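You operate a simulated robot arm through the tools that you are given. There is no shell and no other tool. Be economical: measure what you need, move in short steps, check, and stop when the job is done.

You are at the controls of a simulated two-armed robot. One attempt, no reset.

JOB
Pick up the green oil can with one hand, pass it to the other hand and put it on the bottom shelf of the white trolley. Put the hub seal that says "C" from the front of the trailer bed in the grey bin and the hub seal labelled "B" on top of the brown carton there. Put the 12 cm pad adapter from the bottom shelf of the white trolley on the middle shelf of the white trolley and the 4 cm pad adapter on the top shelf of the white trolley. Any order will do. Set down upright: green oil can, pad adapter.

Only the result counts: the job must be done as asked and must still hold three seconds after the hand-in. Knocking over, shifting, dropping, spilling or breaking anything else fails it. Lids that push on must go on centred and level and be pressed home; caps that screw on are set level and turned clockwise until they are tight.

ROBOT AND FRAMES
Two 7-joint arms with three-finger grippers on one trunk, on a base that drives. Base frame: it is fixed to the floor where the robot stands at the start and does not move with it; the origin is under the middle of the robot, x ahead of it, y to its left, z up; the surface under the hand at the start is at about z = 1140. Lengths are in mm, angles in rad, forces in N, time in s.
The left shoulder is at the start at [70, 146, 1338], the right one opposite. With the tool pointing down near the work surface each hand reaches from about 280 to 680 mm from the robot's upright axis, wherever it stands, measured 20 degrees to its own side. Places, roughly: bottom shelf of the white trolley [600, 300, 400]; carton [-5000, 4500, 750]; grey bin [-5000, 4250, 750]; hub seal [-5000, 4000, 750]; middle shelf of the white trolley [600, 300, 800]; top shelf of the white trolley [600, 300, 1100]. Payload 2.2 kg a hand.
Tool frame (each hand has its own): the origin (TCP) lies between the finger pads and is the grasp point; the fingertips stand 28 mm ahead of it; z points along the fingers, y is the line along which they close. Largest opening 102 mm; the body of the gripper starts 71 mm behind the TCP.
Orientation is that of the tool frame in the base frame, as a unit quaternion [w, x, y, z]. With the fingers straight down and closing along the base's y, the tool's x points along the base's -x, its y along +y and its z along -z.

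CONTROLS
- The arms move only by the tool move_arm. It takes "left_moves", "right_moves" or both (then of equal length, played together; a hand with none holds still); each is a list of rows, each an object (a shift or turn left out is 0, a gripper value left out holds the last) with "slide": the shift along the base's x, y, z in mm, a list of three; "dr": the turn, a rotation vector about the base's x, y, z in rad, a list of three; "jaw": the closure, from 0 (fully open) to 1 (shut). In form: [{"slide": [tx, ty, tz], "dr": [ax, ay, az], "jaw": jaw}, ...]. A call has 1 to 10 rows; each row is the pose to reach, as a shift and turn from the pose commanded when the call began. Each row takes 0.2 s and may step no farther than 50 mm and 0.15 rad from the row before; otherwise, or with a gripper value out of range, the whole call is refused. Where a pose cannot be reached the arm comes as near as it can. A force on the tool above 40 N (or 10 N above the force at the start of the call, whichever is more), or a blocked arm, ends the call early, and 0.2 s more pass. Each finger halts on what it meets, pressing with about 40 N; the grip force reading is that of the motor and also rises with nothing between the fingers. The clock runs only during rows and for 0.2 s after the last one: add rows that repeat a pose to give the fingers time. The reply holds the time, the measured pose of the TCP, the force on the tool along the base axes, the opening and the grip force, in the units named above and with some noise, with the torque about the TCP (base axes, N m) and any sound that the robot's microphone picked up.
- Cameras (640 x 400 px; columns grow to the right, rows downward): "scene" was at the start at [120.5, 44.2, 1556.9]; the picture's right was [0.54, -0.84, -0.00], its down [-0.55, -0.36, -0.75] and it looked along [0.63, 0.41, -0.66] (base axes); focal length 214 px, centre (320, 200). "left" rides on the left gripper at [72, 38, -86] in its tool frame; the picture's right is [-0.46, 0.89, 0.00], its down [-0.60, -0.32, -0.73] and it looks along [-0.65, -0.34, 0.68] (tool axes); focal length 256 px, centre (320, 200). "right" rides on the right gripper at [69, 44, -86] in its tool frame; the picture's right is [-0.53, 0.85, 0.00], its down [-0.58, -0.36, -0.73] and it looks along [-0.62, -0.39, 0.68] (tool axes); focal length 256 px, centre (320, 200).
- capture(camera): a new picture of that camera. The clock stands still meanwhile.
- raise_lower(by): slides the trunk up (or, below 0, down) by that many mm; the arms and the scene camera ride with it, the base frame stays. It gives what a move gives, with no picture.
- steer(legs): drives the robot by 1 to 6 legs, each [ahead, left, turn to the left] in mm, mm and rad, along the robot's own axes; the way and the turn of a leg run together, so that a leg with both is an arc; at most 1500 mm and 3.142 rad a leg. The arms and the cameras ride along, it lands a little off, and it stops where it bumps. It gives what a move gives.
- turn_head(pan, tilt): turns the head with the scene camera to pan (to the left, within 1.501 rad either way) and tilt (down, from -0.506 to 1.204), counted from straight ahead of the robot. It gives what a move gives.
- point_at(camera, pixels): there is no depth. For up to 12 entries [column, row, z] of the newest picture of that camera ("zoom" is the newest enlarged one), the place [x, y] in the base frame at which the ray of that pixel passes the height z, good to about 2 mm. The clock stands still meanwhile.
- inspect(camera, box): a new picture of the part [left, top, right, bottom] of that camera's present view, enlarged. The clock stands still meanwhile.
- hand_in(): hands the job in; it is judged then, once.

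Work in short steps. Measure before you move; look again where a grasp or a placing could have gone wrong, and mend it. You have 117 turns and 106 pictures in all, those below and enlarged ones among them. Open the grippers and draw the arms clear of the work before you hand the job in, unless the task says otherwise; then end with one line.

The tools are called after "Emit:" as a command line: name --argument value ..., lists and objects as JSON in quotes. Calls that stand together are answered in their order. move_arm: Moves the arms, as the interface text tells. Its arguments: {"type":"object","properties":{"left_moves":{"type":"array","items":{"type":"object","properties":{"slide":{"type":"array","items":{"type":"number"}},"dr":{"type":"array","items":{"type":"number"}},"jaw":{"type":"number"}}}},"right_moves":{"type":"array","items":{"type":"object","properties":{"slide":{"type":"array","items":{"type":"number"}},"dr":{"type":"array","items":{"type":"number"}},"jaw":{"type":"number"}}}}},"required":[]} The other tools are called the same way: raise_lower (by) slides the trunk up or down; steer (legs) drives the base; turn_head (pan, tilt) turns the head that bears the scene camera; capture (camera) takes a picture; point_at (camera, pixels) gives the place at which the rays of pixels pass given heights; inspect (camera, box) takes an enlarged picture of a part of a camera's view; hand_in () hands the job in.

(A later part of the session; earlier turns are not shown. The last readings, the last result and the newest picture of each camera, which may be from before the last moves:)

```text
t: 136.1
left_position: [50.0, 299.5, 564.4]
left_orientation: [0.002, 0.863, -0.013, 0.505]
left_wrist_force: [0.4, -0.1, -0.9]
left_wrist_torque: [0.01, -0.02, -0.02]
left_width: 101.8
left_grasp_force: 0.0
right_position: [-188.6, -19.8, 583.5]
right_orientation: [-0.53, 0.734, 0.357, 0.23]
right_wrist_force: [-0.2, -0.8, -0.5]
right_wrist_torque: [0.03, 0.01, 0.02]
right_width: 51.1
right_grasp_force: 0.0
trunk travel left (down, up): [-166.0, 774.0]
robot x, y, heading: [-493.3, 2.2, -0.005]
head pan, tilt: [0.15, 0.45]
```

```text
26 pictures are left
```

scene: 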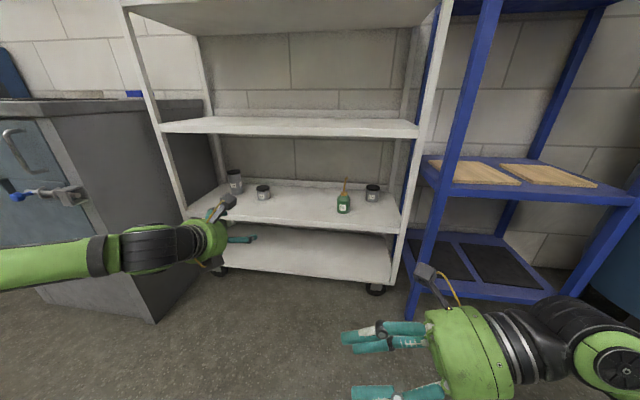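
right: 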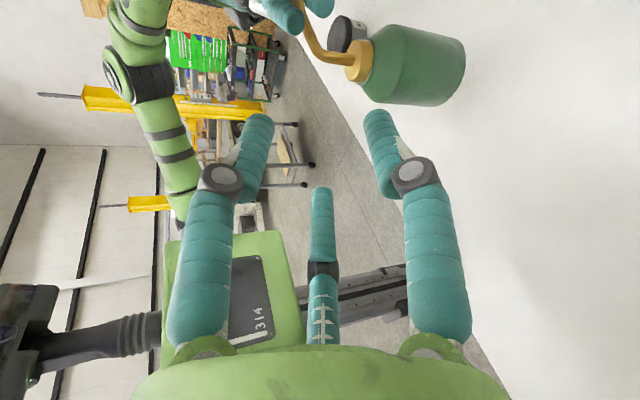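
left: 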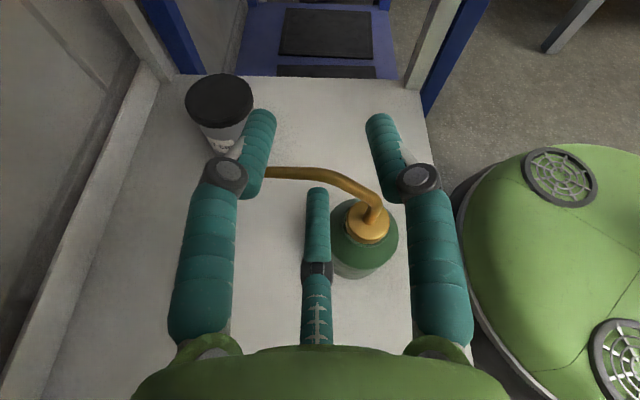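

Left hand is forward-pointing at p≈30°. To avoid the left post I'll keep the robot near y≈10 and reach the 12 cm adapter with the hand yawed ~37° left. I drive in and swing the hand above the adapters.

Emit:
steer --legs '[[433, 8, 0]]'

Emit:
move_arm --left_moves '[{"slide": [-10, 25, 0], "dr": [0, 0, 0.13]}, {"slide": [-20, 50, 0], "dr": [0, 0, 0.26]}, {"slide": [-20, 75, 0], "dr": [0, 0, 0.39]}, {"slide": [-20, 100, 0], "dr": [0, 0, 0.52]}, {"slide": [-15, 130, 0], "dr": [0, 0, 0.65]}, {"slide": [-10, 160, 0], "dr": [0, 0, 0.65]}, {"slide": [-5, 190, 0], "dr": [0, 0, 0.65]}, {"slide": [0, 215, 0], "dr": [0, 0, 0.65]}, {"slide": [0, 215, 0], "dr": [0, 0, 0.65]}]'

Emit:
capture --camera "left"

Emit:
capture --camera "scene"

```text
t: 138.7
left_position: [484.4, 304.8, 564.9]
left_orientation: [0.001, 0.864, -0.014, 0.504]
left_wrist_force: [0.0, 0.8, 0.1]
left_wrist_torque: [-0.02, -0.01, -0.01]
left_width: 102.1
left_grasp_force: 0.1
right_position: [245.0, -16.8, 583.0]
right_orientation: [-0.529, 0.735, 0.355, 0.232]
right_wrist_force: [-0.5, 0.2, -0.1]
right_wrist_torque: [0.01, 0.02, 0.01]
right_width: 50.9
right_grasp_force: 0.1
trunk travel left (down, up): [-166.0, 774.0]
robot x, y, heading: [-56.0, 9.1, -0.005]
head pan, tilt: [0.15, 0.45]
```

```text
t: 140.7
left_position: [484.8, 519.3, 562.2]
left_orientation: [-0.159, 0.823, 0.262, 0.478]
left_wrist_force: [0.0, 0.0, -0.3]
left_wrist_torque: [-0.03, 0.02, 0.01]
left_width: 102.0
left_grasp_force: 0.0
right_position: [243.5, -16.2, 583.4]
right_orientation: [-0.53, 0.735, 0.355, 0.231]
right_wrist_force: [0.2, 0.4, -0.9]
right_wrist_torque: [0.01, 0.02, 0.02]
right_width: 50.9
right_grasp_force: 0.1
trunk travel left (down, up): [-166.0, 774.0]
robot x, y, heading: [-60.3, 11.5, -0.007]
head pan, tilt: [0.15, 0.45]
```

```text
25 pictures are left
```

left: 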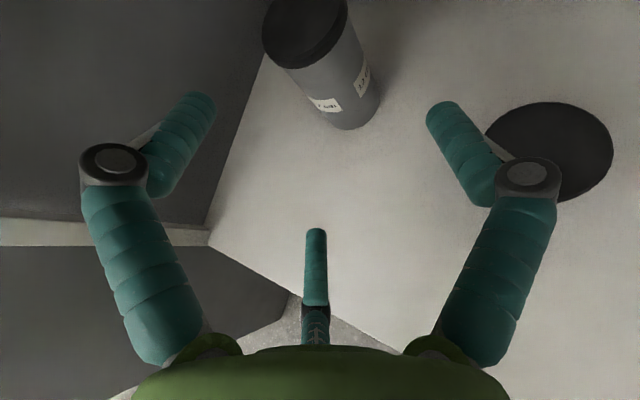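

```text
24 pictures are left
```

scene: 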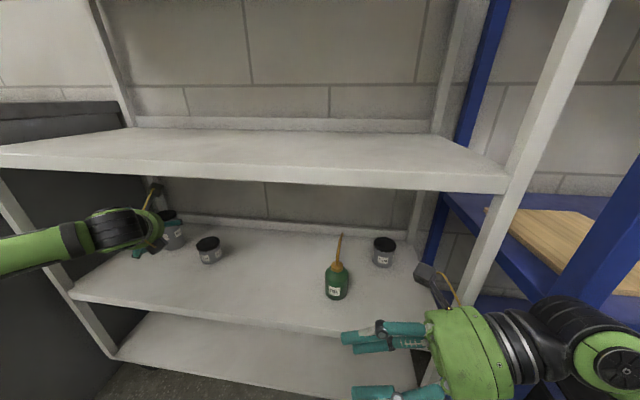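

12 cm adapter is ahead: base rim points (347,130), (380,104), (320,118). I measure its location.

Emit:
point_at --camera "left" --pixels '[[347, 130, 405], [380, 102, 405], [322, 121, 405], [368, 123, 405], [305, 15, 528], [548, 150, 468], [485, 135, 468], [613, 160, 468]]'

```text
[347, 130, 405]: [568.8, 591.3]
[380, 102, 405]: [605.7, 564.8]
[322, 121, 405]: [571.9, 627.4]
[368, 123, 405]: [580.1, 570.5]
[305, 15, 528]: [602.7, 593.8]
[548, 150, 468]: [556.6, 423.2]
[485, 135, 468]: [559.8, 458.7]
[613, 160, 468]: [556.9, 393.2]
```

Adapter axis ≈(599,594). I descend to the pre-grasp (496,535,472) and advance 60 mm along the hand heading, then check.

Emit:
move_arm --left_moves '[{"slide": [4, 5, -30]}, {"slide": [8, 10, -60]}, {"slide": [11, 15, -90]}, {"slide": [27, 27, -90]}, {"slide": [43, 39, -90]}, {"slide": [59, 50, -90]}, {"slide": [59, 50, -90]}]'

Emit:
capture --camera "left"

```text
t: 142.3
left_position: [544.3, 567.2, 476.4]
left_orientation: [-0.159, 0.822, 0.262, 0.479]
left_wrist_force: [0.2, 0.5, 1.6]
left_wrist_torque: [0.01, 0.08, 0.06]
left_width: 102.1
left_grasp_force: 0.0
right_position: [243.0, -16.9, 584.2]
right_orientation: [-0.53, 0.735, 0.356, 0.23]
right_wrist_force: [-0.4, -0.5, -0.5]
right_wrist_torque: [0.0, 0.01, -0.03]
right_width: 51.0
right_grasp_force: 0.0
trunk travel left (down, up): [-166.0, 774.0]
robot x, y, heading: [-58.4, 9.2, -0.009]
head pan, tilt: [0.15, 0.45]
```

```text
23 pictures are left
```

left: 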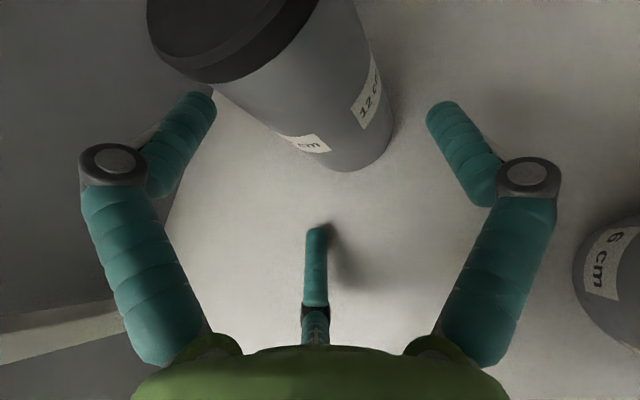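

Lined up: the adapter is 10 mm right of the axis, as wanted. I advance the last 52 mm slowly.

Emit:
move_arm --left_moves '[{"slide": [9, 9, 2]}, {"slide": [20, 17, 2]}, {"slide": [31, 25, 2]}, {"slide": [41, 32, 2]}, {"slide": [41, 32, 2]}]'

Emit:
capture --camera "left"

```text
t: 143.5
left_position: [586.5, 601.5, 477.1]
left_orientation: [-0.16, 0.822, 0.263, 0.478]
left_wrist_force: [0.3, 0.9, 0.4]
left_wrist_torque: [0.04, 0.03, -0.03]
left_width: 101.9
left_grasp_force: 0.0
right_position: [243.1, -16.6, 583.3]
right_orientation: [-0.53, 0.735, 0.356, 0.23]
right_wrist_force: [-0.1, -0.6, 0.2]
right_wrist_torque: [0.03, 0.02, -0.01]
right_width: 50.7
right_grasp_force: 0.0
trunk travel left (down, up): [-166.0, 774.0]
robot x, y, heading: [-61.7, 8.1, -0.009]
head pan, tilt: [0.15, 0.45]
```

```text
22 pictures are left
```

left: 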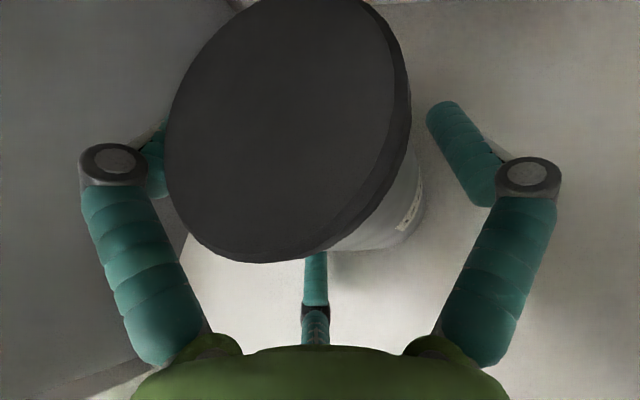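

Straddled with no force. I close the hand.

Emit:
move_arm --left_moves '[{"jaw": 0.1}, {"jaw": 0.2}, {"jaw": 0.35}, {"jaw": 0.6}, {"jaw": 0.8}]'

Emit:
move_arm --left_moves '[{"slide": [0, 0, 6]}, {"slide": [0, 0, 12]}, {"slide": [0, 0, 18]}, {"slide": [0, 0, 18]}]'

Emit:
capture --camera "left"

```text
t: 144.7
left_position: [585.8, 599.7, 476.1]
left_orientation: [-0.159, 0.822, 0.262, 0.479]
left_wrist_force: [-1.3, -2.1, 0.1]
left_wrist_torque: [-0.35, -0.12, -0.07]
left_width: 85.6
left_grasp_force: 40.1
right_position: [243.9, -17.3, 583.6]
right_orientation: [-0.53, 0.734, 0.356, 0.231]
right_wrist_force: [-0.1, -0.6, -0.1]
right_wrist_torque: [-0.03, 0.01, 0.01]
right_width: 51.0
right_grasp_force: 0.1
trunk travel left (down, up): [-166.0, 774.0]
robot x, y, heading: [-57.9, 9.6, -0.007]
head pan, tilt: [0.15, 0.45]
```

```text
t: 145.7
left_position: [584.7, 601.2, 492.9]
left_orientation: [-0.16, 0.823, 0.264, 0.477]
left_wrist_force: [-0.2, -0.4, -8.1]
left_wrist_torque: [0.11, 0.08, 0.03]
left_width: 85.3
left_grasp_force: 40.3
right_position: [242.9, -15.6, 583.4]
right_orientation: [-0.53, 0.735, 0.356, 0.23]
right_wrist_force: [0.8, -0.7, -0.2]
right_wrist_torque: [-0.01, -0.01, -0.01]
right_width: 50.9
right_grasp_force: 0.0
trunk travel left (down, up): [-166.0, 774.0]
robot x, y, heading: [-61.1, 13.0, -0.004]
head pan, tilt: [0.15, 0.45]
```

```text
21 pictures are left
```

left: 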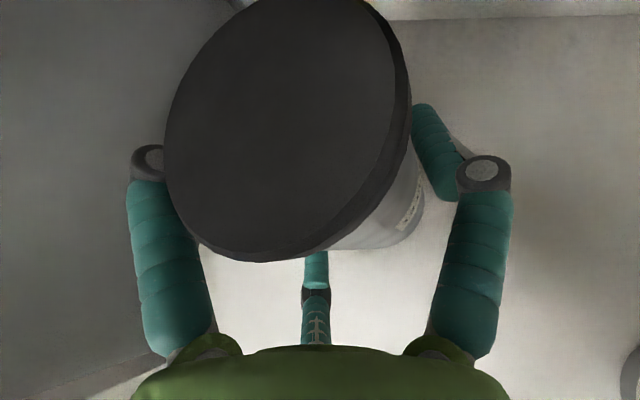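

Lifted (8 N). I back straight out, raise 345 mm, and drive back in over the middle shelf.

Emit:
steer --legs '[[-430, 0, 0]]'

Emit:
raise_lower --by 350

Emit:
capture --camera "scene"

```text
t: 148.3
left_position: [162.8, 604.2, 493.5]
left_orientation: [-0.16, 0.823, 0.263, 0.477]
left_wrist_force: [0.4, 0.4, -8.3]
left_wrist_torque: [0.09, 0.03, 0.01]
left_width: 85.3
left_grasp_force: 40.0
right_position: [-177.9, -13.4, 583.7]
right_orientation: [-0.528, 0.736, 0.355, 0.231]
right_wrist_force: [0.8, -0.1, 0.0]
right_wrist_torque: [-0.01, 0.01, -0.01]
right_width: 50.9
right_grasp_force: 0.2
trunk travel left (down, up): [-166.0, 774.0]
robot x, y, heading: [-478.5, 14.7, -0.003]
head pan, tilt: [0.15, 0.45]
```

```text
t: 151.8
left_position: [163.8, 604.2, 843.2]
left_orientation: [-0.16, 0.823, 0.263, 0.477]
left_wrist_force: [-0.9, 0.4, -9.4]
left_wrist_torque: [0.1, 0.05, -0.01]
left_width: 85.1
left_grasp_force: 39.9
right_position: [-178.1, -12.1, 933.3]
right_orientation: [-0.529, 0.735, 0.356, 0.231]
right_wrist_force: [-1.4, -0.7, -0.8]
right_wrist_torque: [0.02, 0.01, 0.0]
right_width: 51.1
right_grasp_force: 0.0
trunk travel left (down, up): [-516.0, 424.0]
robot x, y, heading: [-482.8, 13.4, -0.004]
head pan, tilt: [0.15, 0.45]
```

```text
20 pictures are left
```

scene: 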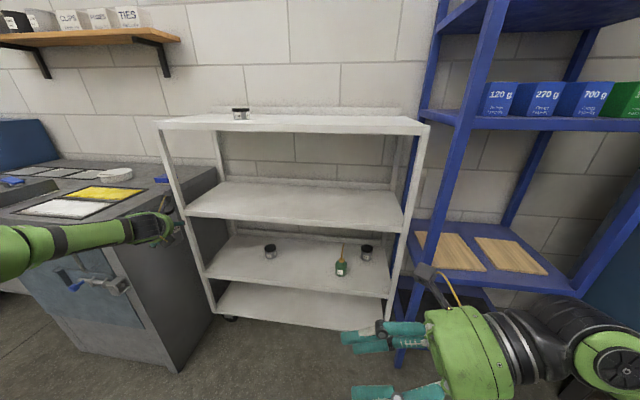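

I shift right 180 mm for clearance, then drive in 315 mm over the middle shelf.

Emit:
steer --legs '[[0, -180, 0], [315, 0, 0]]'

Emit:
inspect --camera "scene" --box '[40, 120, 360, 320]'

```text
t: 155.0
left_position: [472.1, 425.8, 841.6]
left_orientation: [-0.16, 0.823, 0.264, 0.476]
left_wrist_force: [0.6, 0.6, -7.8]
left_wrist_torque: [0.08, 0.05, 0.0]
left_width: 85.2
left_grasp_force: 40.4
right_position: [133.5, -193.3, 932.6]
right_orientation: [-0.53, 0.735, 0.356, 0.229]
right_wrist_force: [-0.1, 0.4, 0.5]
right_wrist_torque: [0.01, -0.01, 0.01]
right_width: 50.9
right_grasp_force: 0.0
trunk travel left (down, up): [-516.0, 424.0]
robot x, y, heading: [-170.8, -170.7, -0.0]
head pan, tilt: [0.15, 0.45]
```

```text
2.00 times, centred on (200, 220) of scene
```

zoom: 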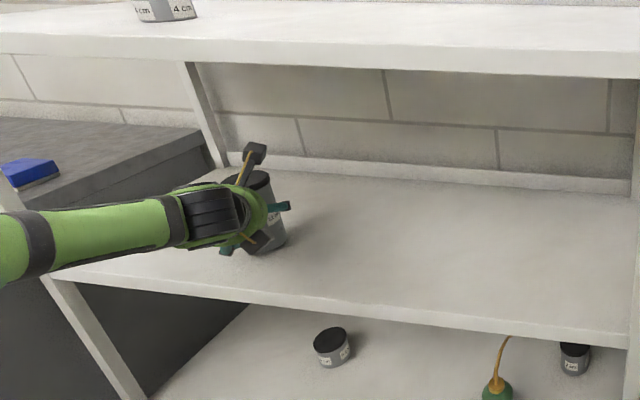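

Over the shelf at (485,418). I lower with the arm in small steps to contact.

Emit:
move_arm --left_moves '[{"slide": [0, 0, -6]}, {"slide": [0, 0, -12]}, {"slide": [0, 0, -15]}, {"slide": [0, 0, -18]}, {"slide": [0, 0, -20]}, {"slide": [0, 0, -22]}, {"slide": [0, 0, -22]}]'

Emit:
move_arm --left_moves '[{"slide": [0, 0, -2]}, {"slide": [0, 0, -4]}, {"slide": [0, 0, -5]}, {"slide": [0, 0, -5]}]'

```text
t: 156.6
left_position: [469.7, 426.7, 836.1]
left_orientation: [-0.161, 0.817, 0.265, 0.486]
left_wrist_force: [4.2, 11.6, 37.0]
left_wrist_torque: [-0.72, 0.53, 0.03]
left_width: 86.0
left_grasp_force: 40.6
right_position: [126.6, -196.2, 934.8]
right_orientation: [-0.53, 0.733, 0.358, 0.232]
right_wrist_force: [0.4, -1.5, 0.3]
right_wrist_torque: [0.03, 0.01, 0.03]
right_width: 50.7
right_grasp_force: 0.0
trunk travel left (down, up): [-516.0, 424.0]
robot x, y, heading: [-167.3, -172.2, -0.001]
head pan, tilt: [0.15, 0.45]
```

```text
t: 157.6
left_position: [470.3, 426.1, 832.6]
left_orientation: [-0.163, 0.815, 0.266, 0.488]
left_wrist_force: [5.1, 12.3, 40.4]
left_wrist_torque: [-0.58, 0.63, 0.06]
left_width: 85.6
left_grasp_force: 39.8
right_position: [127.3, -196.3, 935.5]
right_orientation: [-0.531, 0.732, 0.358, 0.232]
right_wrist_force: [0.6, -0.8, 0.3]
right_wrist_torque: [-0.02, 0.0, 0.0]
right_width: 50.9
right_grasp_force: 0.0
trunk travel left (down, up): [-516.0, 424.0]
robot x, y, heading: [-170.5, -171.8, -0.005]
head pan, tilt: [0.15, 0.45]
```

Contact was already near 837. I ease up so the force vanishes, keeping the grip.

Emit:
move_arm --left_moves '[{"slide": [0, 0, 8]}, {"slide": [0, 0, 16]}, {"slide": [0, 0, 19]}, {"slide": [0, 0, 19]}]'

Emit:
inspect --camera "scene" --box '[120, 170, 220, 270]'

```text
t: 158.6
left_position: [471.3, 424.1, 833.0]
left_orientation: [-0.161, 0.824, 0.265, 0.475]
left_wrist_force: [0.9, 1.7, 2.6]
left_wrist_torque: [0.11, -0.34, 0.02]
left_width: 85.7
left_grasp_force: 40.1
right_position: [131.5, -194.1, 933.9]
right_orientation: [-0.531, 0.733, 0.357, 0.23]
right_wrist_force: [0.6, -1.0, -0.1]
right_wrist_torque: [0.0, 0.03, -0.03]
right_width: 50.9
right_grasp_force: 0.0
trunk travel left (down, up): [-516.0, 424.0]
robot x, y, heading: [-173.8, -170.9, -0.003]
head pan, tilt: [0.15, 0.45]
```

```text
4.00 times, centred on (170, 220) of scene
```

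zoom: 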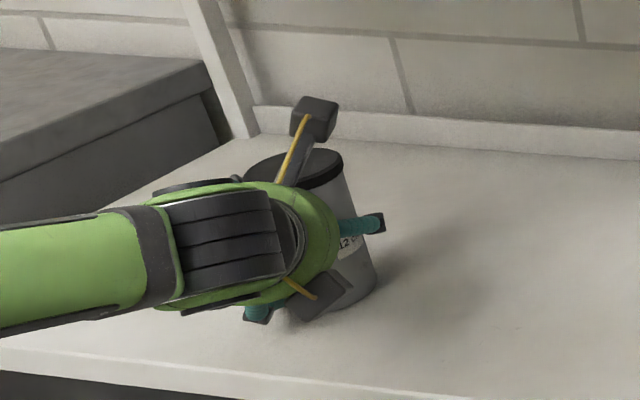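

Resting on the shelf with light force. I open slowly and check it stands.

Emit:
move_arm --left_moves '[{"jaw": 0.15}, {"jaw": 0.1}, {"jaw": 0.05}, {"jaw": 0}, {"jaw": 0}]'

Emit:
capture --camera "left"

```text
t: 159.8
left_position: [471.0, 424.8, 836.6]
left_orientation: [-0.161, 0.822, 0.264, 0.477]
left_wrist_force: [-0.7, 0.3, 0.7]
left_wrist_torque: [0.01, 0.0, -0.01]
left_width: 101.4
left_grasp_force: 0.0
right_position: [132.2, -194.4, 933.9]
right_orientation: [-0.53, 0.734, 0.357, 0.229]
right_wrist_force: [0.4, -1.1, 0.1]
right_wrist_torque: [-0.03, 0.0, -0.01]
right_width: 50.9
right_grasp_force: 0.0
trunk travel left (down, up): [-516.0, 424.0]
robot x, y, heading: [-168.2, -166.6, -0.0]
head pan, tilt: [0.15, 0.45]
```

```text
17 pictures are left
```

left: 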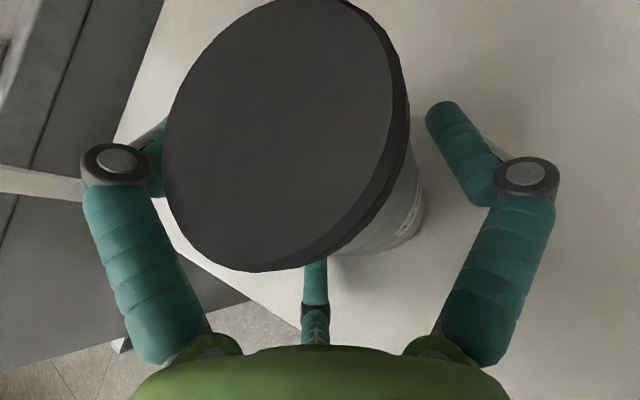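

The 12 cm adapter stands on the middle shelf. I retreat the left hand along its axis, back away, and tuck the arms (left to straight-down).

Emit:
move_arm --left_moves '[{"slide": [-20, -14, 1]}, {"slide": [-40, -29, 2]}, {"slide": [-62, -45, 3]}, {"slide": [-85, -62, 4]}, {"slide": [-108, -79, 5]}, {"slide": [-120, -88, 6]}]'

Emit:
steer --legs '[[-600, 0, 0]]'

Emit:
move_arm --left_moves '[{"slide": [0, -20, 10], "dr": [0, 0, -0.13]}, {"slide": [0, -40, 20], "dr": [0, 0, -0.26]}, {"slide": [0, -60, 30], "dr": [0, 0, -0.39]}, {"slide": [0, -80, 40], "dr": [0, 0, -0.52]}, {"slide": [0, -90, 50], "dr": [0, 0, -0.62]}]' --right_moves '[{"slide": [0, -20, 30]}, {"slide": [0, -40, 60]}, {"slide": [0, -60, 90]}, {"slide": [0, -80, 120]}, {"slide": [0, -100, 150]}]'

Emit:
move_arm --left_moves '[{"dr": [0, 0.14, 0]}, {"dr": [0, 0.28, 0]}, {"dr": [0, 0.42, 0]}, {"dr": [0, 0.56, 0]}, {"dr": [0, 0.7, 0]}, {"dr": [0, 0.84, 0]}, {"dr": [0, 0.95, 0]}, {"dr": [0, 1.06, 0]}, {"dr": [0, 1.06, 0]}]'

Emit:
turn_head --pan 0 --tilt 0.3

Emit:
steer --legs '[[0, 0, 2.4]]'

Emit:
capture --camera "scene"

```text
t: 161.2
left_position: [351.2, 334.9, 842.6]
left_orientation: [-0.161, 0.822, 0.265, 0.478]
left_wrist_force: [-0.6, 0.2, 0.7]
left_wrist_torque: [-0.01, -0.01, -0.02]
left_width: 102.1
left_grasp_force: 0.1
right_position: [132.0, -193.0, 933.1]
right_orientation: [-0.53, 0.734, 0.357, 0.23]
right_wrist_force: [-0.7, -0.3, 0.1]
right_wrist_torque: [0.01, -0.01, 0.03]
right_width: 51.1
right_grasp_force: 0.1
trunk travel left (down, up): [-516.0, 424.0]
robot x, y, heading: [-173.4, -167.6, -0.004]
head pan, tilt: [0.15, 0.45]
```

```text
t: 164.6
left_position: [-253.3, 338.5, 842.3]
left_orientation: [-0.163, 0.821, 0.267, 0.478]
left_wrist_force: [0.2, -0.4, 0.5]
left_wrist_torque: [-0.02, 0.02, 0.01]
left_width: 102.0
left_grasp_force: 0.0
right_position: [-472.5, -193.2, 933.6]
right_orientation: [-0.531, 0.733, 0.359, 0.228]
right_wrist_force: [-0.5, 0.9, -0.5]
right_wrist_torque: [-0.03, 0.03, -0.01]
right_width: 51.2
right_grasp_force: 0.0
trunk travel left (down, up): [-516.0, 424.0]
robot x, y, heading: [-775.5, -170.9, 0.006]
head pan, tilt: [0.15, 0.45]
```

```text
t: 165.8
left_position: [-253.4, 249.4, 891.1]
left_orientation: [-0.009, 0.864, 0.003, 0.504]
left_wrist_force: [-0.3, 0.4, -0.1]
left_wrist_torque: [-0.01, 0.02, -0.03]
left_width: 102.0
left_grasp_force: 0.1
right_position: [-471.9, -294.7, 1084.2]
right_orientation: [-0.53, 0.733, 0.36, 0.227]
right_wrist_force: [-0.2, -0.5, -0.8]
right_wrist_torque: [0.01, 0.0, -0.04]
right_width: 51.0
right_grasp_force: 0.1
trunk travel left (down, up): [-516.0, 424.0]
robot x, y, heading: [-772.4, -170.5, 0.003]
head pan, tilt: [0.15, 0.45]
```

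```text
t: 167.8
left_position: [-255.3, 248.8, 893.3]
left_orientation: [-0.01, 1.0, -0.002, -0.002]
left_wrist_force: [0.7, -0.2, -0.6]
left_wrist_torque: [-0.02, -0.02, 0.03]
left_width: 102.2
left_grasp_force: 0.1
right_position: [-472.5, -293.7, 1083.7]
right_orientation: [-0.53, 0.733, 0.36, 0.228]
right_wrist_force: [-0.2, 0.8, 0.6]
right_wrist_torque: [-0.02, 0.02, 0.02]
right_width: 51.1
right_grasp_force: 0.1
trunk travel left (down, up): [-516.0, 424.0]
robot x, y, heading: [-775.4, -170.2, 0.001]
head pan, tilt: [0.15, 0.45]
```

```text
t: 168.5
left_position: [-253.4, 249.1, 893.0]
left_orientation: [-0.01, 1.0, -0.002, -0.001]
left_wrist_force: [-0.5, -0.8, 0.1]
left_wrist_torque: [-0.02, 0.0, 0.02]
left_width: 102.4
left_grasp_force: 0.2
right_position: [-471.0, -294.0, 1082.1]
right_orientation: [-0.531, 0.733, 0.359, 0.227]
right_wrist_force: [-0.1, 0.0, 0.3]
right_wrist_torque: [0.0, -0.02, 0.0]
right_width: 50.8
right_grasp_force: 0.1
trunk travel left (down, up): [-516.0, 424.0]
robot x, y, heading: [-773.1, -169.5, 0.007]
head pan, tilt: [0.0, 0.3]
```

```text
t: 174.6
left_position: [-1438.0, -154.8, 893.3]
left_orientation: [-0.002, 0.345, 0.939, -0.01]
left_wrist_force: [-0.3, -0.3, 0.4]
left_wrist_torque: [0.01, 0.01, 0.01]
left_width: 102.1
left_grasp_force: 0.1
right_position: [-921.9, 119.9, 1083.7]
right_orientation: [-0.397, -0.085, 0.812, -0.42]
right_wrist_force: [-0.9, -0.2, 0.5]
right_wrist_torque: [-0.02, -0.02, 0.01]
right_width: 50.9
right_grasp_force: 0.0
trunk travel left (down, up): [-516.0, 424.0]
robot x, y, heading: [-769.4, -170.3, 2.442]
head pan, tilt: [0.0, 0.3]
```

```text
16 pictures are left
```

scene: 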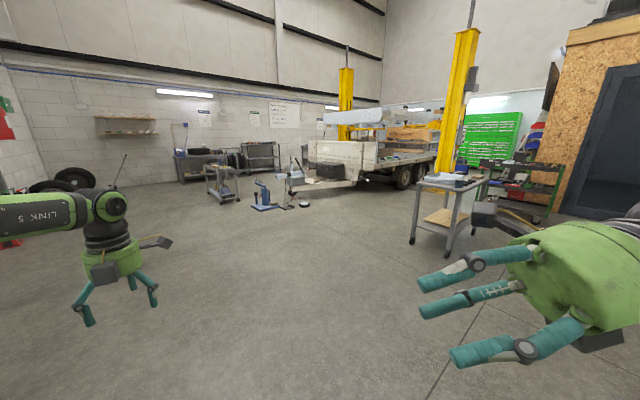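

The trailer's hitch end faces us; its side faces +x. I drive between the hitch and the cart: 2200 mm ahead, turn right 0.32, then 1500 mm, and look.

Emit:
steer --legs '[[1500, 0, 0], [700, 0, 0], [0, 0, -0.324], [1500, 0, 0]]'

Emit:
capture --camera "scene"

```text
t: 193.5
left_position: [-3973.4, 2618.1, 893.0]
left_orientation: [-0.003, 0.47, 0.883, -0.009]
left_wrist_force: [0.0, -0.4, 0.3]
left_wrist_torque: [0.02, -0.01, -0.01]
left_width: 102.1
left_grasp_force: 0.1
right_position: [-3402.0, 2742.3, 1082.2]
right_orientation: [-0.45, 0.027, 0.816, -0.361]
right_wrist_force: [0.3, 0.6, 0.7]
right_wrist_torque: [-0.02, -0.02, 0.02]
right_width: 51.2
right_grasp_force: 0.2
trunk travel left (down, up): [-516.0, 424.0]
robot x, y, heading: [-3336.7, 2427.3, 2.173]
head pan, tilt: [0.0, 0.3]
```

```text
15 pictures are left
```

scene: 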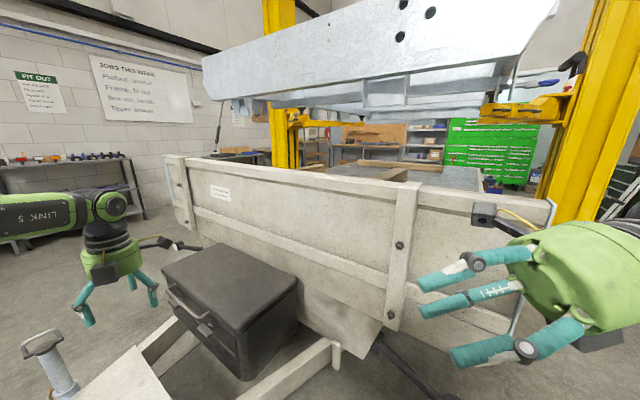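

I'm near the trailer's front panel. I locate its top corners for plausible heights.

Emit:
point_at --camera "scene" --pixels '[[165, 158, 900], [165, 158, 1000], [553, 208, 900], [553, 208, 1000], [350, 335, 450], [395, 165, 800]]'

Emit:
turn_head --pan -0.9 --tilt 0.35

Emit:
capture --camera "scene"

```text
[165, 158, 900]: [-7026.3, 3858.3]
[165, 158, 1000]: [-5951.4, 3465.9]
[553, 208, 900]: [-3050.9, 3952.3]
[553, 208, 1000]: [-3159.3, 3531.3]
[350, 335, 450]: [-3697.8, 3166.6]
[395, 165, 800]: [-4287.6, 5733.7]
```

```text
t: 194.7
left_position: [-3972.8, 2617.8, 893.4]
left_orientation: [-0.003, 0.47, 0.883, -0.01]
left_wrist_force: [0.4, 0.5, 0.3]
left_wrist_torque: [0.0, 0.04, 0.0]
left_width: 102.1
left_grasp_force: 0.2
right_position: [-3402.1, 2743.0, 1083.4]
right_orientation: [-0.45, 0.026, 0.816, -0.362]
right_wrist_force: [-0.6, 0.5, -0.2]
right_wrist_torque: [-0.01, 0.03, 0.0]
right_width: 50.8
right_grasp_force: 0.1
trunk travel left (down, up): [-516.0, 424.0]
robot x, y, heading: [-3332.4, 2421.8, 2.172]
head pan, tilt: [-0.901, 0.351]
```

```text
14 pictures are left
```

scene: 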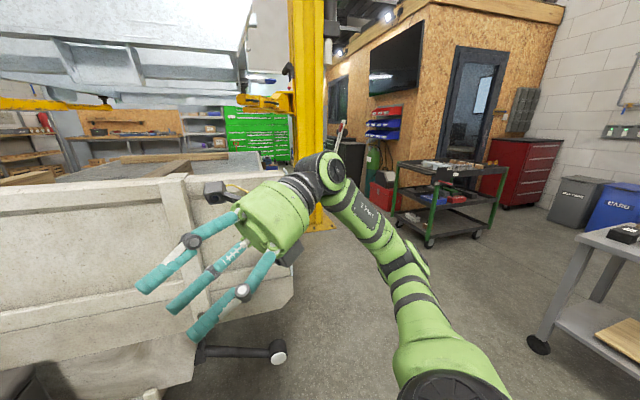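

The front panel lies near y≈3500. I raise the trunk to look over it into the bed toward (−5000,4250).

Emit:
raise_lower --by 400

Emit:
turn_head --pan 0.25 --tilt 0.35

Emit:
capture --camera "scene"

```text
t: 198.5
left_position: [-3974.8, 2616.7, 1293.7]
left_orientation: [-0.003, 0.47, 0.883, -0.009]
left_wrist_force: [0.1, 0.8, -0.6]
left_wrist_torque: [0.0, -0.03, 0.03]
left_width: 102.1
left_grasp_force: 0.0
right_position: [-3401.8, 2742.5, 1484.6]
right_orientation: [-0.45, 0.026, 0.816, -0.362]
right_wrist_force: [-0.9, 0.4, -0.1]
right_wrist_torque: [0.05, 0.04, 0.0]
right_width: 51.2
right_grasp_force: 0.0
trunk travel left (down, up): [-916.0, 24.0]
robot x, y, heading: [-3336.4, 2423.0, 2.174]
head pan, tilt: [-0.901, 0.351]
```

```text
t: 199.9
left_position: [-3973.7, 2618.0, 1294.1]
left_orientation: [-0.003, 0.468, 0.883, -0.009]
left_wrist_force: [-1.3, 0.0, 0.2]
left_wrist_torque: [-0.02, 0.0, -0.01]
left_width: 102.1
left_grasp_force: 0.1
right_position: [-3401.6, 2742.0, 1483.5]
right_orientation: [-0.451, 0.026, 0.816, -0.362]
right_wrist_force: [0.3, -0.9, -0.1]
right_wrist_torque: [0.01, -0.02, 0.02]
right_width: 51.0
right_grasp_force: 0.0
trunk travel left (down, up): [-916.0, 24.0]
robot x, y, heading: [-3338.2, 2418.2, 2.17]
head pan, tilt: [0.25, 0.351]
```

```text
13 pictures are left
```

scene: 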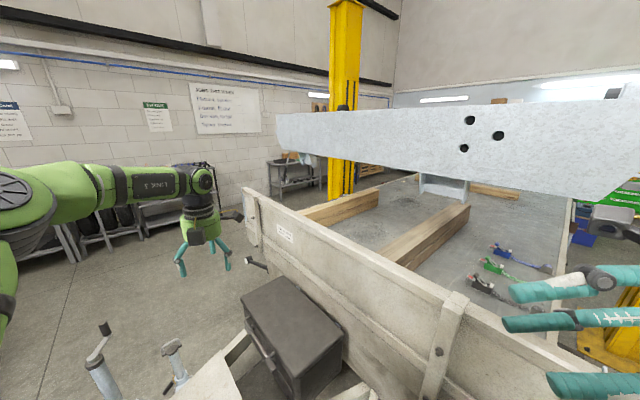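

I zoom into the bed region where the seals, bin and carton should be (around (343,195)).

Emit:
inspect --camera "scene" --box '[250, 140, 570, 300]'

Emit:
point_at --camera "scene" --pixels '[[243, 190, 1000], [243, 190, 1050], [570, 350, 1000], [450, 320, 1000], [500, 262, 750], [475, 285, 750], [430, 240, 800], [380, 190, 800], [305, 210, 800]]'

```text
2.00 times, centred on (410, 220) of scene
```

zoom: 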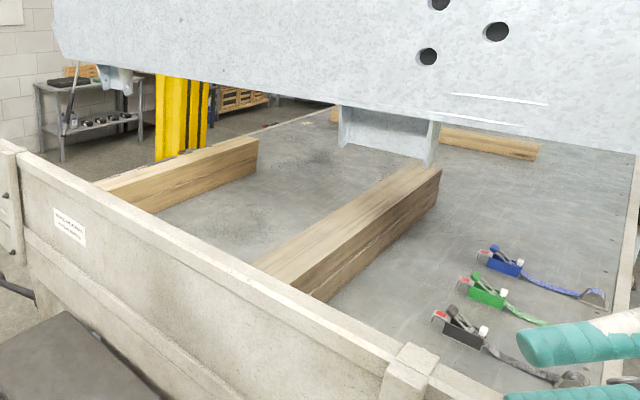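

```text
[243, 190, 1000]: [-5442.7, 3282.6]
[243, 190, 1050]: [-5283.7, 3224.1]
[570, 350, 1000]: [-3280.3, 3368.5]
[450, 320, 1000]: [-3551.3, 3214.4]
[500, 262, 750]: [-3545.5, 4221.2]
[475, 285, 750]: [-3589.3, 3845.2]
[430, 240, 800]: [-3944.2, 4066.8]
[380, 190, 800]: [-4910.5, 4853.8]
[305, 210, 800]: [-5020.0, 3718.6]
```

The seals must lie behind the left beam near the trailer's left side. I back away from the hitch and look left for a path around it.

Emit:
steer --legs '[[-1000, 0, 0], [0, 0, 0.97]]'

Emit:
turn_head --pan 0 --tilt 0.35

Emit:
capture --camera "scene"

```text
t: 207.5
left_position: [-3289.2, 1188.1, 1293.4]
left_orientation: [0.002, 0.008, 1.0, -0.01]
left_wrist_force: [0.1, 0.2, 0.3]
left_wrist_torque: [-0.02, 0.01, -0.01]
left_width: 102.1
left_grasp_force: 0.1
right_position: [-3065.5, 1727.3, 1483.7]
right_orientation: [-0.231, -0.355, 0.735, -0.529]
right_wrist_force: [0.4, 0.1, -0.6]
right_wrist_torque: [0.01, -0.02, 0.02]
right_width: 51.0
right_grasp_force: 0.0
trunk travel left (down, up): [-916.0, 24.0]
robot x, y, heading: [-2766.6, 1593.9, 3.135]
head pan, tilt: [0.25, 0.351]
```

```text
t: 208.3
left_position: [-3290.1, 1186.3, 1292.5]
left_orientation: [0.001, 0.008, 1.0, -0.01]
left_wrist_force: [0.4, 0.7, -1.7]
left_wrist_torque: [0.0, 0.0, -0.01]
left_width: 102.1
left_grasp_force: 0.0
right_position: [-3065.0, 1726.4, 1484.1]
right_orientation: [-0.232, -0.355, 0.736, -0.529]
right_wrist_force: [0.4, -0.5, 1.0]
right_wrist_torque: [0.01, 0.01, -0.01]
right_width: 51.4
right_grasp_force: 0.1
trunk travel left (down, up): [-916.0, 24.0]
robot x, y, heading: [-2762.5, 1599.3, 3.134]
head pan, tilt: [0.0, 0.351]
```

```text
11 pictures are left
```

scene: 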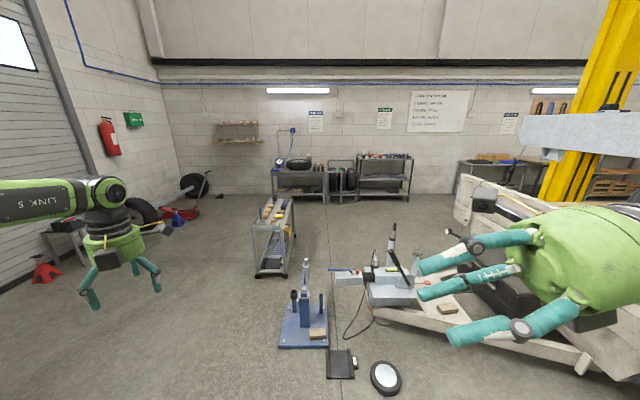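

I measure floor positions of the obstacles to plan the way around.

Emit:
point_at --camera "scene" --pixels '[[257, 278, 0], [290, 276, 0], [270, 240, 0], [280, 348, 0], [328, 345, 0], [335, 282, 450], [340, 378, 0], [150, 235, 0], [180, 225, 0], [275, 200, 0], [410, 200, 0], [460, 205, 0]]'

```text
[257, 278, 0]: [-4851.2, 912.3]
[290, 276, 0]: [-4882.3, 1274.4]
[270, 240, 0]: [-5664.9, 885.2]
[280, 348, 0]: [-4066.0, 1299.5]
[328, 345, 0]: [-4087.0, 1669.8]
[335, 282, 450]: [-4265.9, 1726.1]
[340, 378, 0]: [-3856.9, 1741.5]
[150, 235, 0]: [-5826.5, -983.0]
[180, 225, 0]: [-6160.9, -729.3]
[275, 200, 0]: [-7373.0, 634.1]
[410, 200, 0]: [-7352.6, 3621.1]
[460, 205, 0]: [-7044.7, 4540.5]
```

Path: strafe to y≈300, go to x≈−6300 past the cart, turn to heading 0, then strafe along the trailer's left side.

Emit:
steer --legs '[[0, 1300, 0], [1500, 0, 0], [1500, 0, 0], [540, 0, 0], [0, 0, 3.14], [0, 1500, 0]]'

Emit:
steer --legs '[[0, 1500, 0], [0, 300, 0]]'

Emit:
turn_head --pan 0.35 --tilt 0.5

Emit:
capture --camera "scene"

```text
t: 245.6
left_position: [-5656.2, 2204.6, 1294.0]
left_orientation: [-0.01, 1.0, -0.014, -0.001]
left_wrist_force: [0.5, -0.3, 0.8]
left_wrist_torque: [0.03, -0.02, 0.0]
left_width: 101.7
left_grasp_force: 0.0
right_position: [-5887.8, 1666.2, 1482.8]
right_orientation: [-0.528, 0.737, 0.351, 0.235]
right_wrist_force: [0.4, -0.1, 0.1]
right_wrist_torque: [-0.02, 0.0, -0.02]
right_width: 51.0
right_grasp_force: 0.0
trunk travel left (down, up): [-916.0, 24.0]
robot x, y, heading: [-6185.2, 1797.5, -0.021]
head pan, tilt: [0.0, 0.351]
```

```text
t: 254.6
left_position: [-5579.0, 3959.4, 1293.1]
left_orientation: [-0.011, 0.999, -0.03, -0.001]
left_wrist_force: [0.5, -1.1, 1.4]
left_wrist_torque: [0.02, -0.01, 0.01]
left_width: 101.9
left_grasp_force: 0.0
right_position: [-5825.6, 3428.5, 1482.8]
right_orientation: [-0.524, 0.742, 0.339, 0.243]
right_wrist_force: [-0.6, -0.6, 0.4]
right_wrist_torque: [0.0, -0.02, 0.04]
right_width: 51.1
right_grasp_force: 0.1
trunk travel left (down, up): [-916.0, 24.0]
robot x, y, heading: [-6112.6, 3573.7, -0.044]
head pan, tilt: [0.0, 0.351]
```

```text
t: 255.4
left_position: [-5578.3, 3964.8, 1293.0]
left_orientation: [-0.01, 1.0, -0.029, -0.002]
left_wrist_force: [0.4, 0.4, 0.6]
left_wrist_torque: [-0.03, 0.02, 0.01]
left_width: 102.1
left_grasp_force: 0.0
right_position: [-5826.0, 3434.4, 1483.2]
right_orientation: [-0.524, 0.742, 0.34, 0.242]
right_wrist_force: [0.2, 0.3, -0.5]
right_wrist_torque: [0.02, -0.03, 0.04]
right_width: 50.9
right_grasp_force: 0.0
trunk travel left (down, up): [-916.0, 24.0]
robot x, y, heading: [-6119.2, 3574.2, -0.05]
head pan, tilt: [0.351, 0.499]
```

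```text
10 pictures are left
```

scene: 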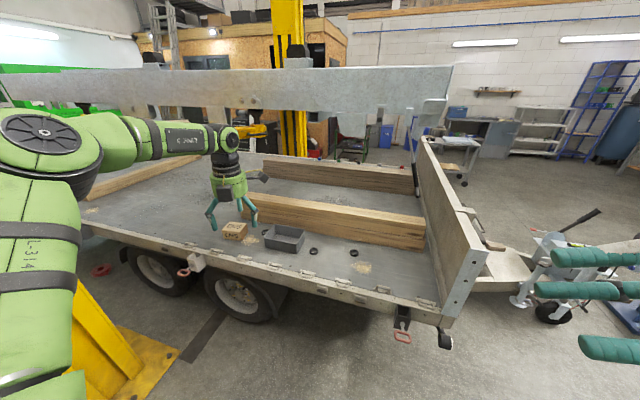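

The seals (313,251) and (355,253), bin (285,238) and carton (235,230) are visible by the near edge. I zoom to read the labels and measure.

Emit:
inspect --camera "scene" --box '[210, 210, 390, 310]'

Emit:
point_at --camera "zoom" --pixels '[[366, 146, 760], [515, 153, 760], [85, 60, 830], [90, 100, 750], [265, 115, 790], [265, 140, 750], [500, 260, 750], [300, 205, 750]]'

Emit:
point_at --camera "scene" --pixels '[[110, 372, 0], [160, 350, 0], [440, 320, 750], [90, 228, 750], [300, 275, 750], [420, 246, 750]]'

```text
3.56 times, centred on (300, 260) of scene
```

zoom: 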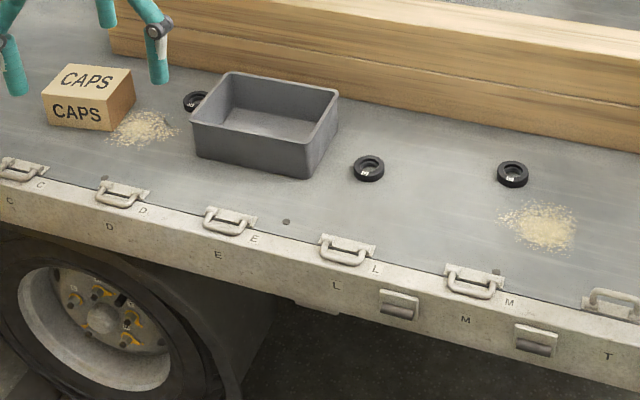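

```text
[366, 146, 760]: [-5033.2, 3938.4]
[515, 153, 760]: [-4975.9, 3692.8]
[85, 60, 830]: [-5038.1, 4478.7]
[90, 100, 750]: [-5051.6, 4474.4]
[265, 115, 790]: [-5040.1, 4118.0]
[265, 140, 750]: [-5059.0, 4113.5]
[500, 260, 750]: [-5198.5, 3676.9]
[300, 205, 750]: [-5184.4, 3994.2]
```

```text
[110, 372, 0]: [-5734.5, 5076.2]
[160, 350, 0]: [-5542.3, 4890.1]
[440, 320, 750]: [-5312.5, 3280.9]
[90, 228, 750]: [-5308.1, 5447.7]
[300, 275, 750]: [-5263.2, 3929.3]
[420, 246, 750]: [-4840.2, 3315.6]
```

Three seals: (313,257), (354,259) and one behind the bin (265,238). I zoom hard on the two front ones to read them.

Emit:
inspect --camera "scene" --box '[303, 241, 367, 275]'

Emit:
point_at --camera "zoom" --pixels '[[105, 160, 770], [510, 170, 770]]'

Emit:
inspect --camera "scene" --box '[218, 222, 310, 265]'

Emit:
point_at --camera "zoom" --pixels '[[320, 110, 770], [120, 70, 830]]'

```text
10.00 times, centred on (335, 258) of scene
```

zoom: 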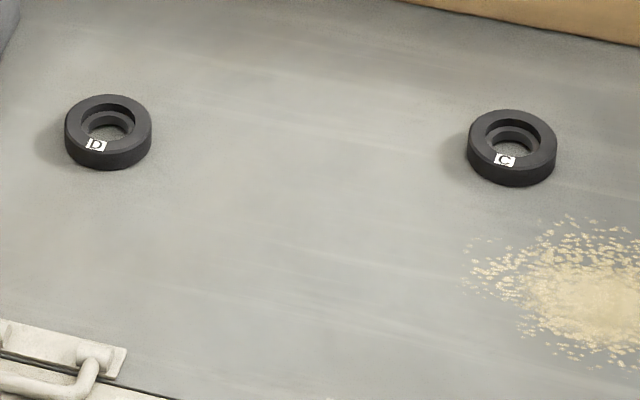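

```text
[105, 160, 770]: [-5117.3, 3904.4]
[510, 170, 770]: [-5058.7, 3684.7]
```

```text
6.96 times, centred on (264, 244) of scene
```

zoom: 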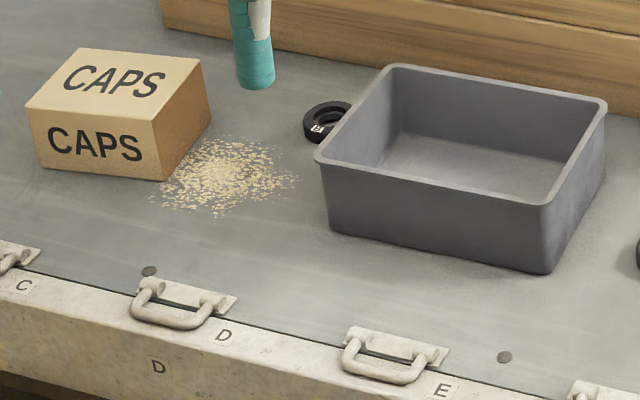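

```text
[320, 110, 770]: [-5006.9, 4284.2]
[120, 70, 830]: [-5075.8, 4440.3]
```

Seal C is the right one (≈(−5045,3690)), D the next, and the one behind the bin must be B. I drive up to the bed beside C and bring the left hand over it.

Emit:
steer --legs '[[0, 0, 0.05], [445, -105, 0]]'

Emit:
move_arm --left_moves '[{"slide": [12, -25, 0]}, {"slide": [24, -50, 0]}, {"slide": [36, -75, 0]}, {"slide": [48, -100, 0]}, {"slide": [60, -125, 0]}, {"slide": [70, -150, 0]}, {"slide": [80, -160, 0]}]'

Emit:
raise_lower --by -400

Emit:
capture --camera "left"

```text
t: 258.6
left_position: [-5156.9, 3884.9, 1294.5]
left_orientation: [-0.009, 1.0, -0.005, -0.001]
left_wrist_force: [-0.8, 0.1, -0.5]
left_wrist_torque: [-0.02, -0.02, -0.03]
left_width: 102.0
left_grasp_force: 0.1
right_position: [-5378.9, 3343.2, 1484.8]
right_orientation: [-0.529, 0.734, 0.357, 0.231]
right_wrist_force: [0.3, 0.3, -0.6]
right_wrist_torque: [-0.01, -0.02, 0.0]
right_width: 51.4
right_grasp_force: 0.0
trunk travel left (down, up): [-916.0, 24.0]
robot x, y, heading: [-5675.5, 3471.1, -0.002]
head pan, tilt: [0.351, 0.499]
```

```text
t: 260.2
left_position: [-5097.7, 3732.1, 1292.4]
left_orientation: [-0.009, 1.0, -0.004, 0.0]
left_wrist_force: [-0.3, 0.8, 0.1]
left_wrist_torque: [0.01, -0.02, 0.03]
left_width: 102.0
left_grasp_force: 0.1
left hand out of reach, approached as far as the arm can: row 6, 7
right_position: [-5376.7, 3343.4, 1482.7]
right_orientation: [-0.53, 0.734, 0.358, 0.229]
right_wrist_force: [-0.4, -0.6, -0.1]
right_wrist_torque: [-0.01, 0.02, -0.03]
right_width: 50.7
right_grasp_force: 0.0
trunk travel left (down, up): [-916.0, 24.0]
robot x, y, heading: [-5677.7, 3466.0, 0.005]
head pan, tilt: [0.351, 0.499]
```

```text
t: 264.0
left_position: [-5097.4, 3731.9, 893.0]
left_orientation: [-0.009, 1.0, -0.003, 0.0]
left_wrist_force: [-0.3, 0.4, 0.1]
left_wrist_torque: [-0.04, 0.01, -0.01]
left_width: 101.9
left_grasp_force: 0.0
right_position: [-5376.2, 3343.0, 1083.0]
right_orientation: [-0.531, 0.733, 0.358, 0.23]
right_wrist_force: [-0.6, 0.2, 0.1]
right_wrist_torque: [0.01, -0.02, -0.02]
right_width: 50.9
right_grasp_force: 0.1
trunk travel left (down, up): [-516.0, 424.0]
robot x, y, heading: [-5677.9, 3469.3, 0.001]
head pan, tilt: [0.351, 0.499]
```

```text
6 pictures are left
```

left: 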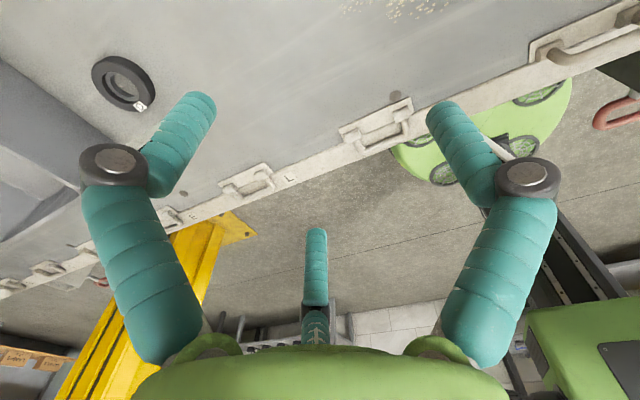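

I measure D at (123,83) to calibrate; C is (52,−220) from D.

Emit:
point_at --camera "left" --pixels '[[123, 83, 770], [123, 83, 750], [93, 80, 760], [155, 88, 760], [395, 92, 750], [270, 180, 750]]'

```text
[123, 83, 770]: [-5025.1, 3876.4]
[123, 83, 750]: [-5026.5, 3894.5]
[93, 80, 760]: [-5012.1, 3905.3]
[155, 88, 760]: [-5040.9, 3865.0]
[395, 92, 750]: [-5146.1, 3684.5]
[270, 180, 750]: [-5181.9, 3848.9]
```

D sits at (−5025,3882), so C ≈(−4974,3662). I drive 120 mm closer, move the hand over C and look.

Emit:
steer --legs '[[120, 0, 0]]'

Emit:
move_arm --left_moves '[{"slide": [0, -25, -20]}, {"slide": [0, -50, -40]}, {"slide": [3, -70, -50]}, {"slide": [3, -70, -50]}]'

Emit:
capture --camera "left"

```text
t: 265.2
left_position: [-5001.7, 3732.7, 892.4]
left_orientation: [-0.01, 1.0, -0.003, -0.001]
left_wrist_force: [0.4, -0.1, 0.6]
left_wrist_torque: [0.03, 0.01, -0.04]
left_width: 102.1
left_grasp_force: 0.1
right_position: [-5288.0, 3343.2, 1082.6]
right_orientation: [-0.531, 0.733, 0.362, 0.221]
right_wrist_force: [0.3, 0.7, 0.4]
right_wrist_torque: [-0.02, -0.02, 0.0]
right_width: 51.0
right_grasp_force: 0.0
trunk travel left (down, up): [-516.0, 424.0]
robot x, y, heading: [-5582.8, 3466.5, -0.006]
head pan, tilt: [0.351, 0.499]
stopped in leg 1: the force on the tool passed its limit at 74 N (the readings are from after the stop); the commanded pose is now the measured one
```

```text
t: 266.2
left_position: [-5027.1, 3679.1, 846.1]
left_orientation: [-0.01, 1.0, -0.003, -0.001]
left_wrist_force: [0.0, 0.7, -0.4]
left_wrist_torque: [0.0, 0.03, -0.02]
left_width: 101.9
left_grasp_force: 0.0
left hand out of reach, approached as far as the arm can: row 1, 2, 3, 4
right_position: [-5288.4, 3341.6, 1082.7]
right_orientation: [-0.53, 0.734, 0.363, 0.221]
right_wrist_force: [-0.4, 0.1, 0.8]
right_wrist_torque: [0.0, 0.0, 0.01]
right_width: 50.8
right_grasp_force: 0.1
trunk travel left (down, up): [-516.0, 424.0]
robot x, y, heading: [-5582.2, 3469.7, -0.004]
head pan, tilt: [0.351, 0.499]
```

```text
5 pictures are left
```

left: 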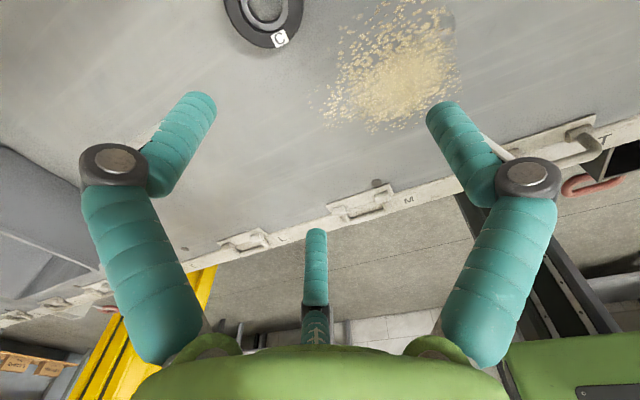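

C is visible at (264,15). The right hand touched the front panel's end, so I raise it, then measure C and D-like geometry.

Emit:
point_at --camera "left" --pixels '[[264, 12, 770], [264, 12, 760], [225, 5, 770], [303, 5, 770], [272, 48, 755]]'

Emit:
move_arm --right_moves '[{"slide": [-20, 20, 30]}, {"slide": [-35, 40, 65]}, {"slide": [-40, 60, 105]}, {"slide": [-40, 80, 145]}, {"slide": [-40, 90, 190]}]'

Emit:
steer --legs '[[65, 0, 0]]'

```text
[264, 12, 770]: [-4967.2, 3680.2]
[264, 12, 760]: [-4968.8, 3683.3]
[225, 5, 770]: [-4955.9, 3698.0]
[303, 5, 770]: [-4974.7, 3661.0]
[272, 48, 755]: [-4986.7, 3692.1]
```

```text
t: 267.4
left_position: [-5027.8, 3680.4, 844.3]
left_orientation: [-0.008, 1.0, -0.004, 0.0]
left_wrist_force: [-0.8, 0.4, 0.0]
left_wrist_torque: [0.0, -0.02, -0.03]
left_width: 102.0
left_grasp_force: 0.0
right_position: [-5328.9, 3432.6, 1273.4]
right_orientation: [-0.53, 0.735, 0.362, 0.221]
right_wrist_force: [0.3, 0.3, -0.5]
right_wrist_torque: [0.01, 0.0, 0.01]
right_width: 50.9
right_grasp_force: 0.1
trunk travel left (down, up): [-516.0, 424.0]
robot x, y, heading: [-5580.4, 3469.8, 0.001]
head pan, tilt: [0.351, 0.499]
```

```text
t: 268.4
left_position: [-4961.9, 3679.0, 845.4]
left_orientation: [-0.009, 1.0, -0.005, -0.001]
left_wrist_force: [0.4, 0.1, 0.7]
left_wrist_torque: [0.02, 0.05, -0.01]
left_width: 102.0
left_grasp_force: 0.0
right_position: [-5262.0, 3431.7, 1274.0]
right_orientation: [-0.53, 0.734, 0.362, 0.221]
right_wrist_force: [-0.4, 0.5, -0.9]
right_wrist_torque: [0.04, 0.0, 0.02]
right_width: 51.1
right_grasp_force: 0.1
trunk travel left (down, up): [-516.0, 424.0]
robot x, y, heading: [-5517.1, 3465.9, -0.004]
head pan, tilt: [0.351, 0.499]
```

The hand is now right over C (−4966,3679). I descend until the fingertips touch the bed.

Emit:
move_arm --left_moves '[{"slide": [-4, 1, -20]}, {"slide": [-4, 1, -40]}, {"slide": [-4, 1, -47]}, {"slide": [-4, 1, -53]}, {"slide": [-4, 1, -58]}, {"slide": [-4, 1, -63]}, {"slide": [-4, 1, -67]}, {"slide": [-4, 1, -71]}, {"slide": [-4, 1, -71]}]'

```text
t: 270.4
left_position: [-4972.9, 3684.3, 775.8]
left_orientation: [-0.008, 1.0, -0.005, 0.0]
left_wrist_force: [-0.4, 0.1, -0.6]
left_wrist_torque: [-0.01, 0.01, 0.01]
left_width: 102.2
left_grasp_force: 0.1
left hand out of reach, approached as far as the arm can: row 4, 5, 6, 7, 8, 9
right_position: [-5262.6, 3430.7, 1273.4]
right_orientation: [-0.53, 0.734, 0.362, 0.221]
right_wrist_force: [0.3, 1.2, 0.9]
right_wrist_torque: [0.0, 0.01, -0.01]
right_width: 51.0
right_grasp_force: 0.0
trunk travel left (down, up): [-516.0, 424.0]
robot x, y, heading: [-5516.7, 3471.0, -0.002]
head pan, tilt: [0.351, 0.499]
```

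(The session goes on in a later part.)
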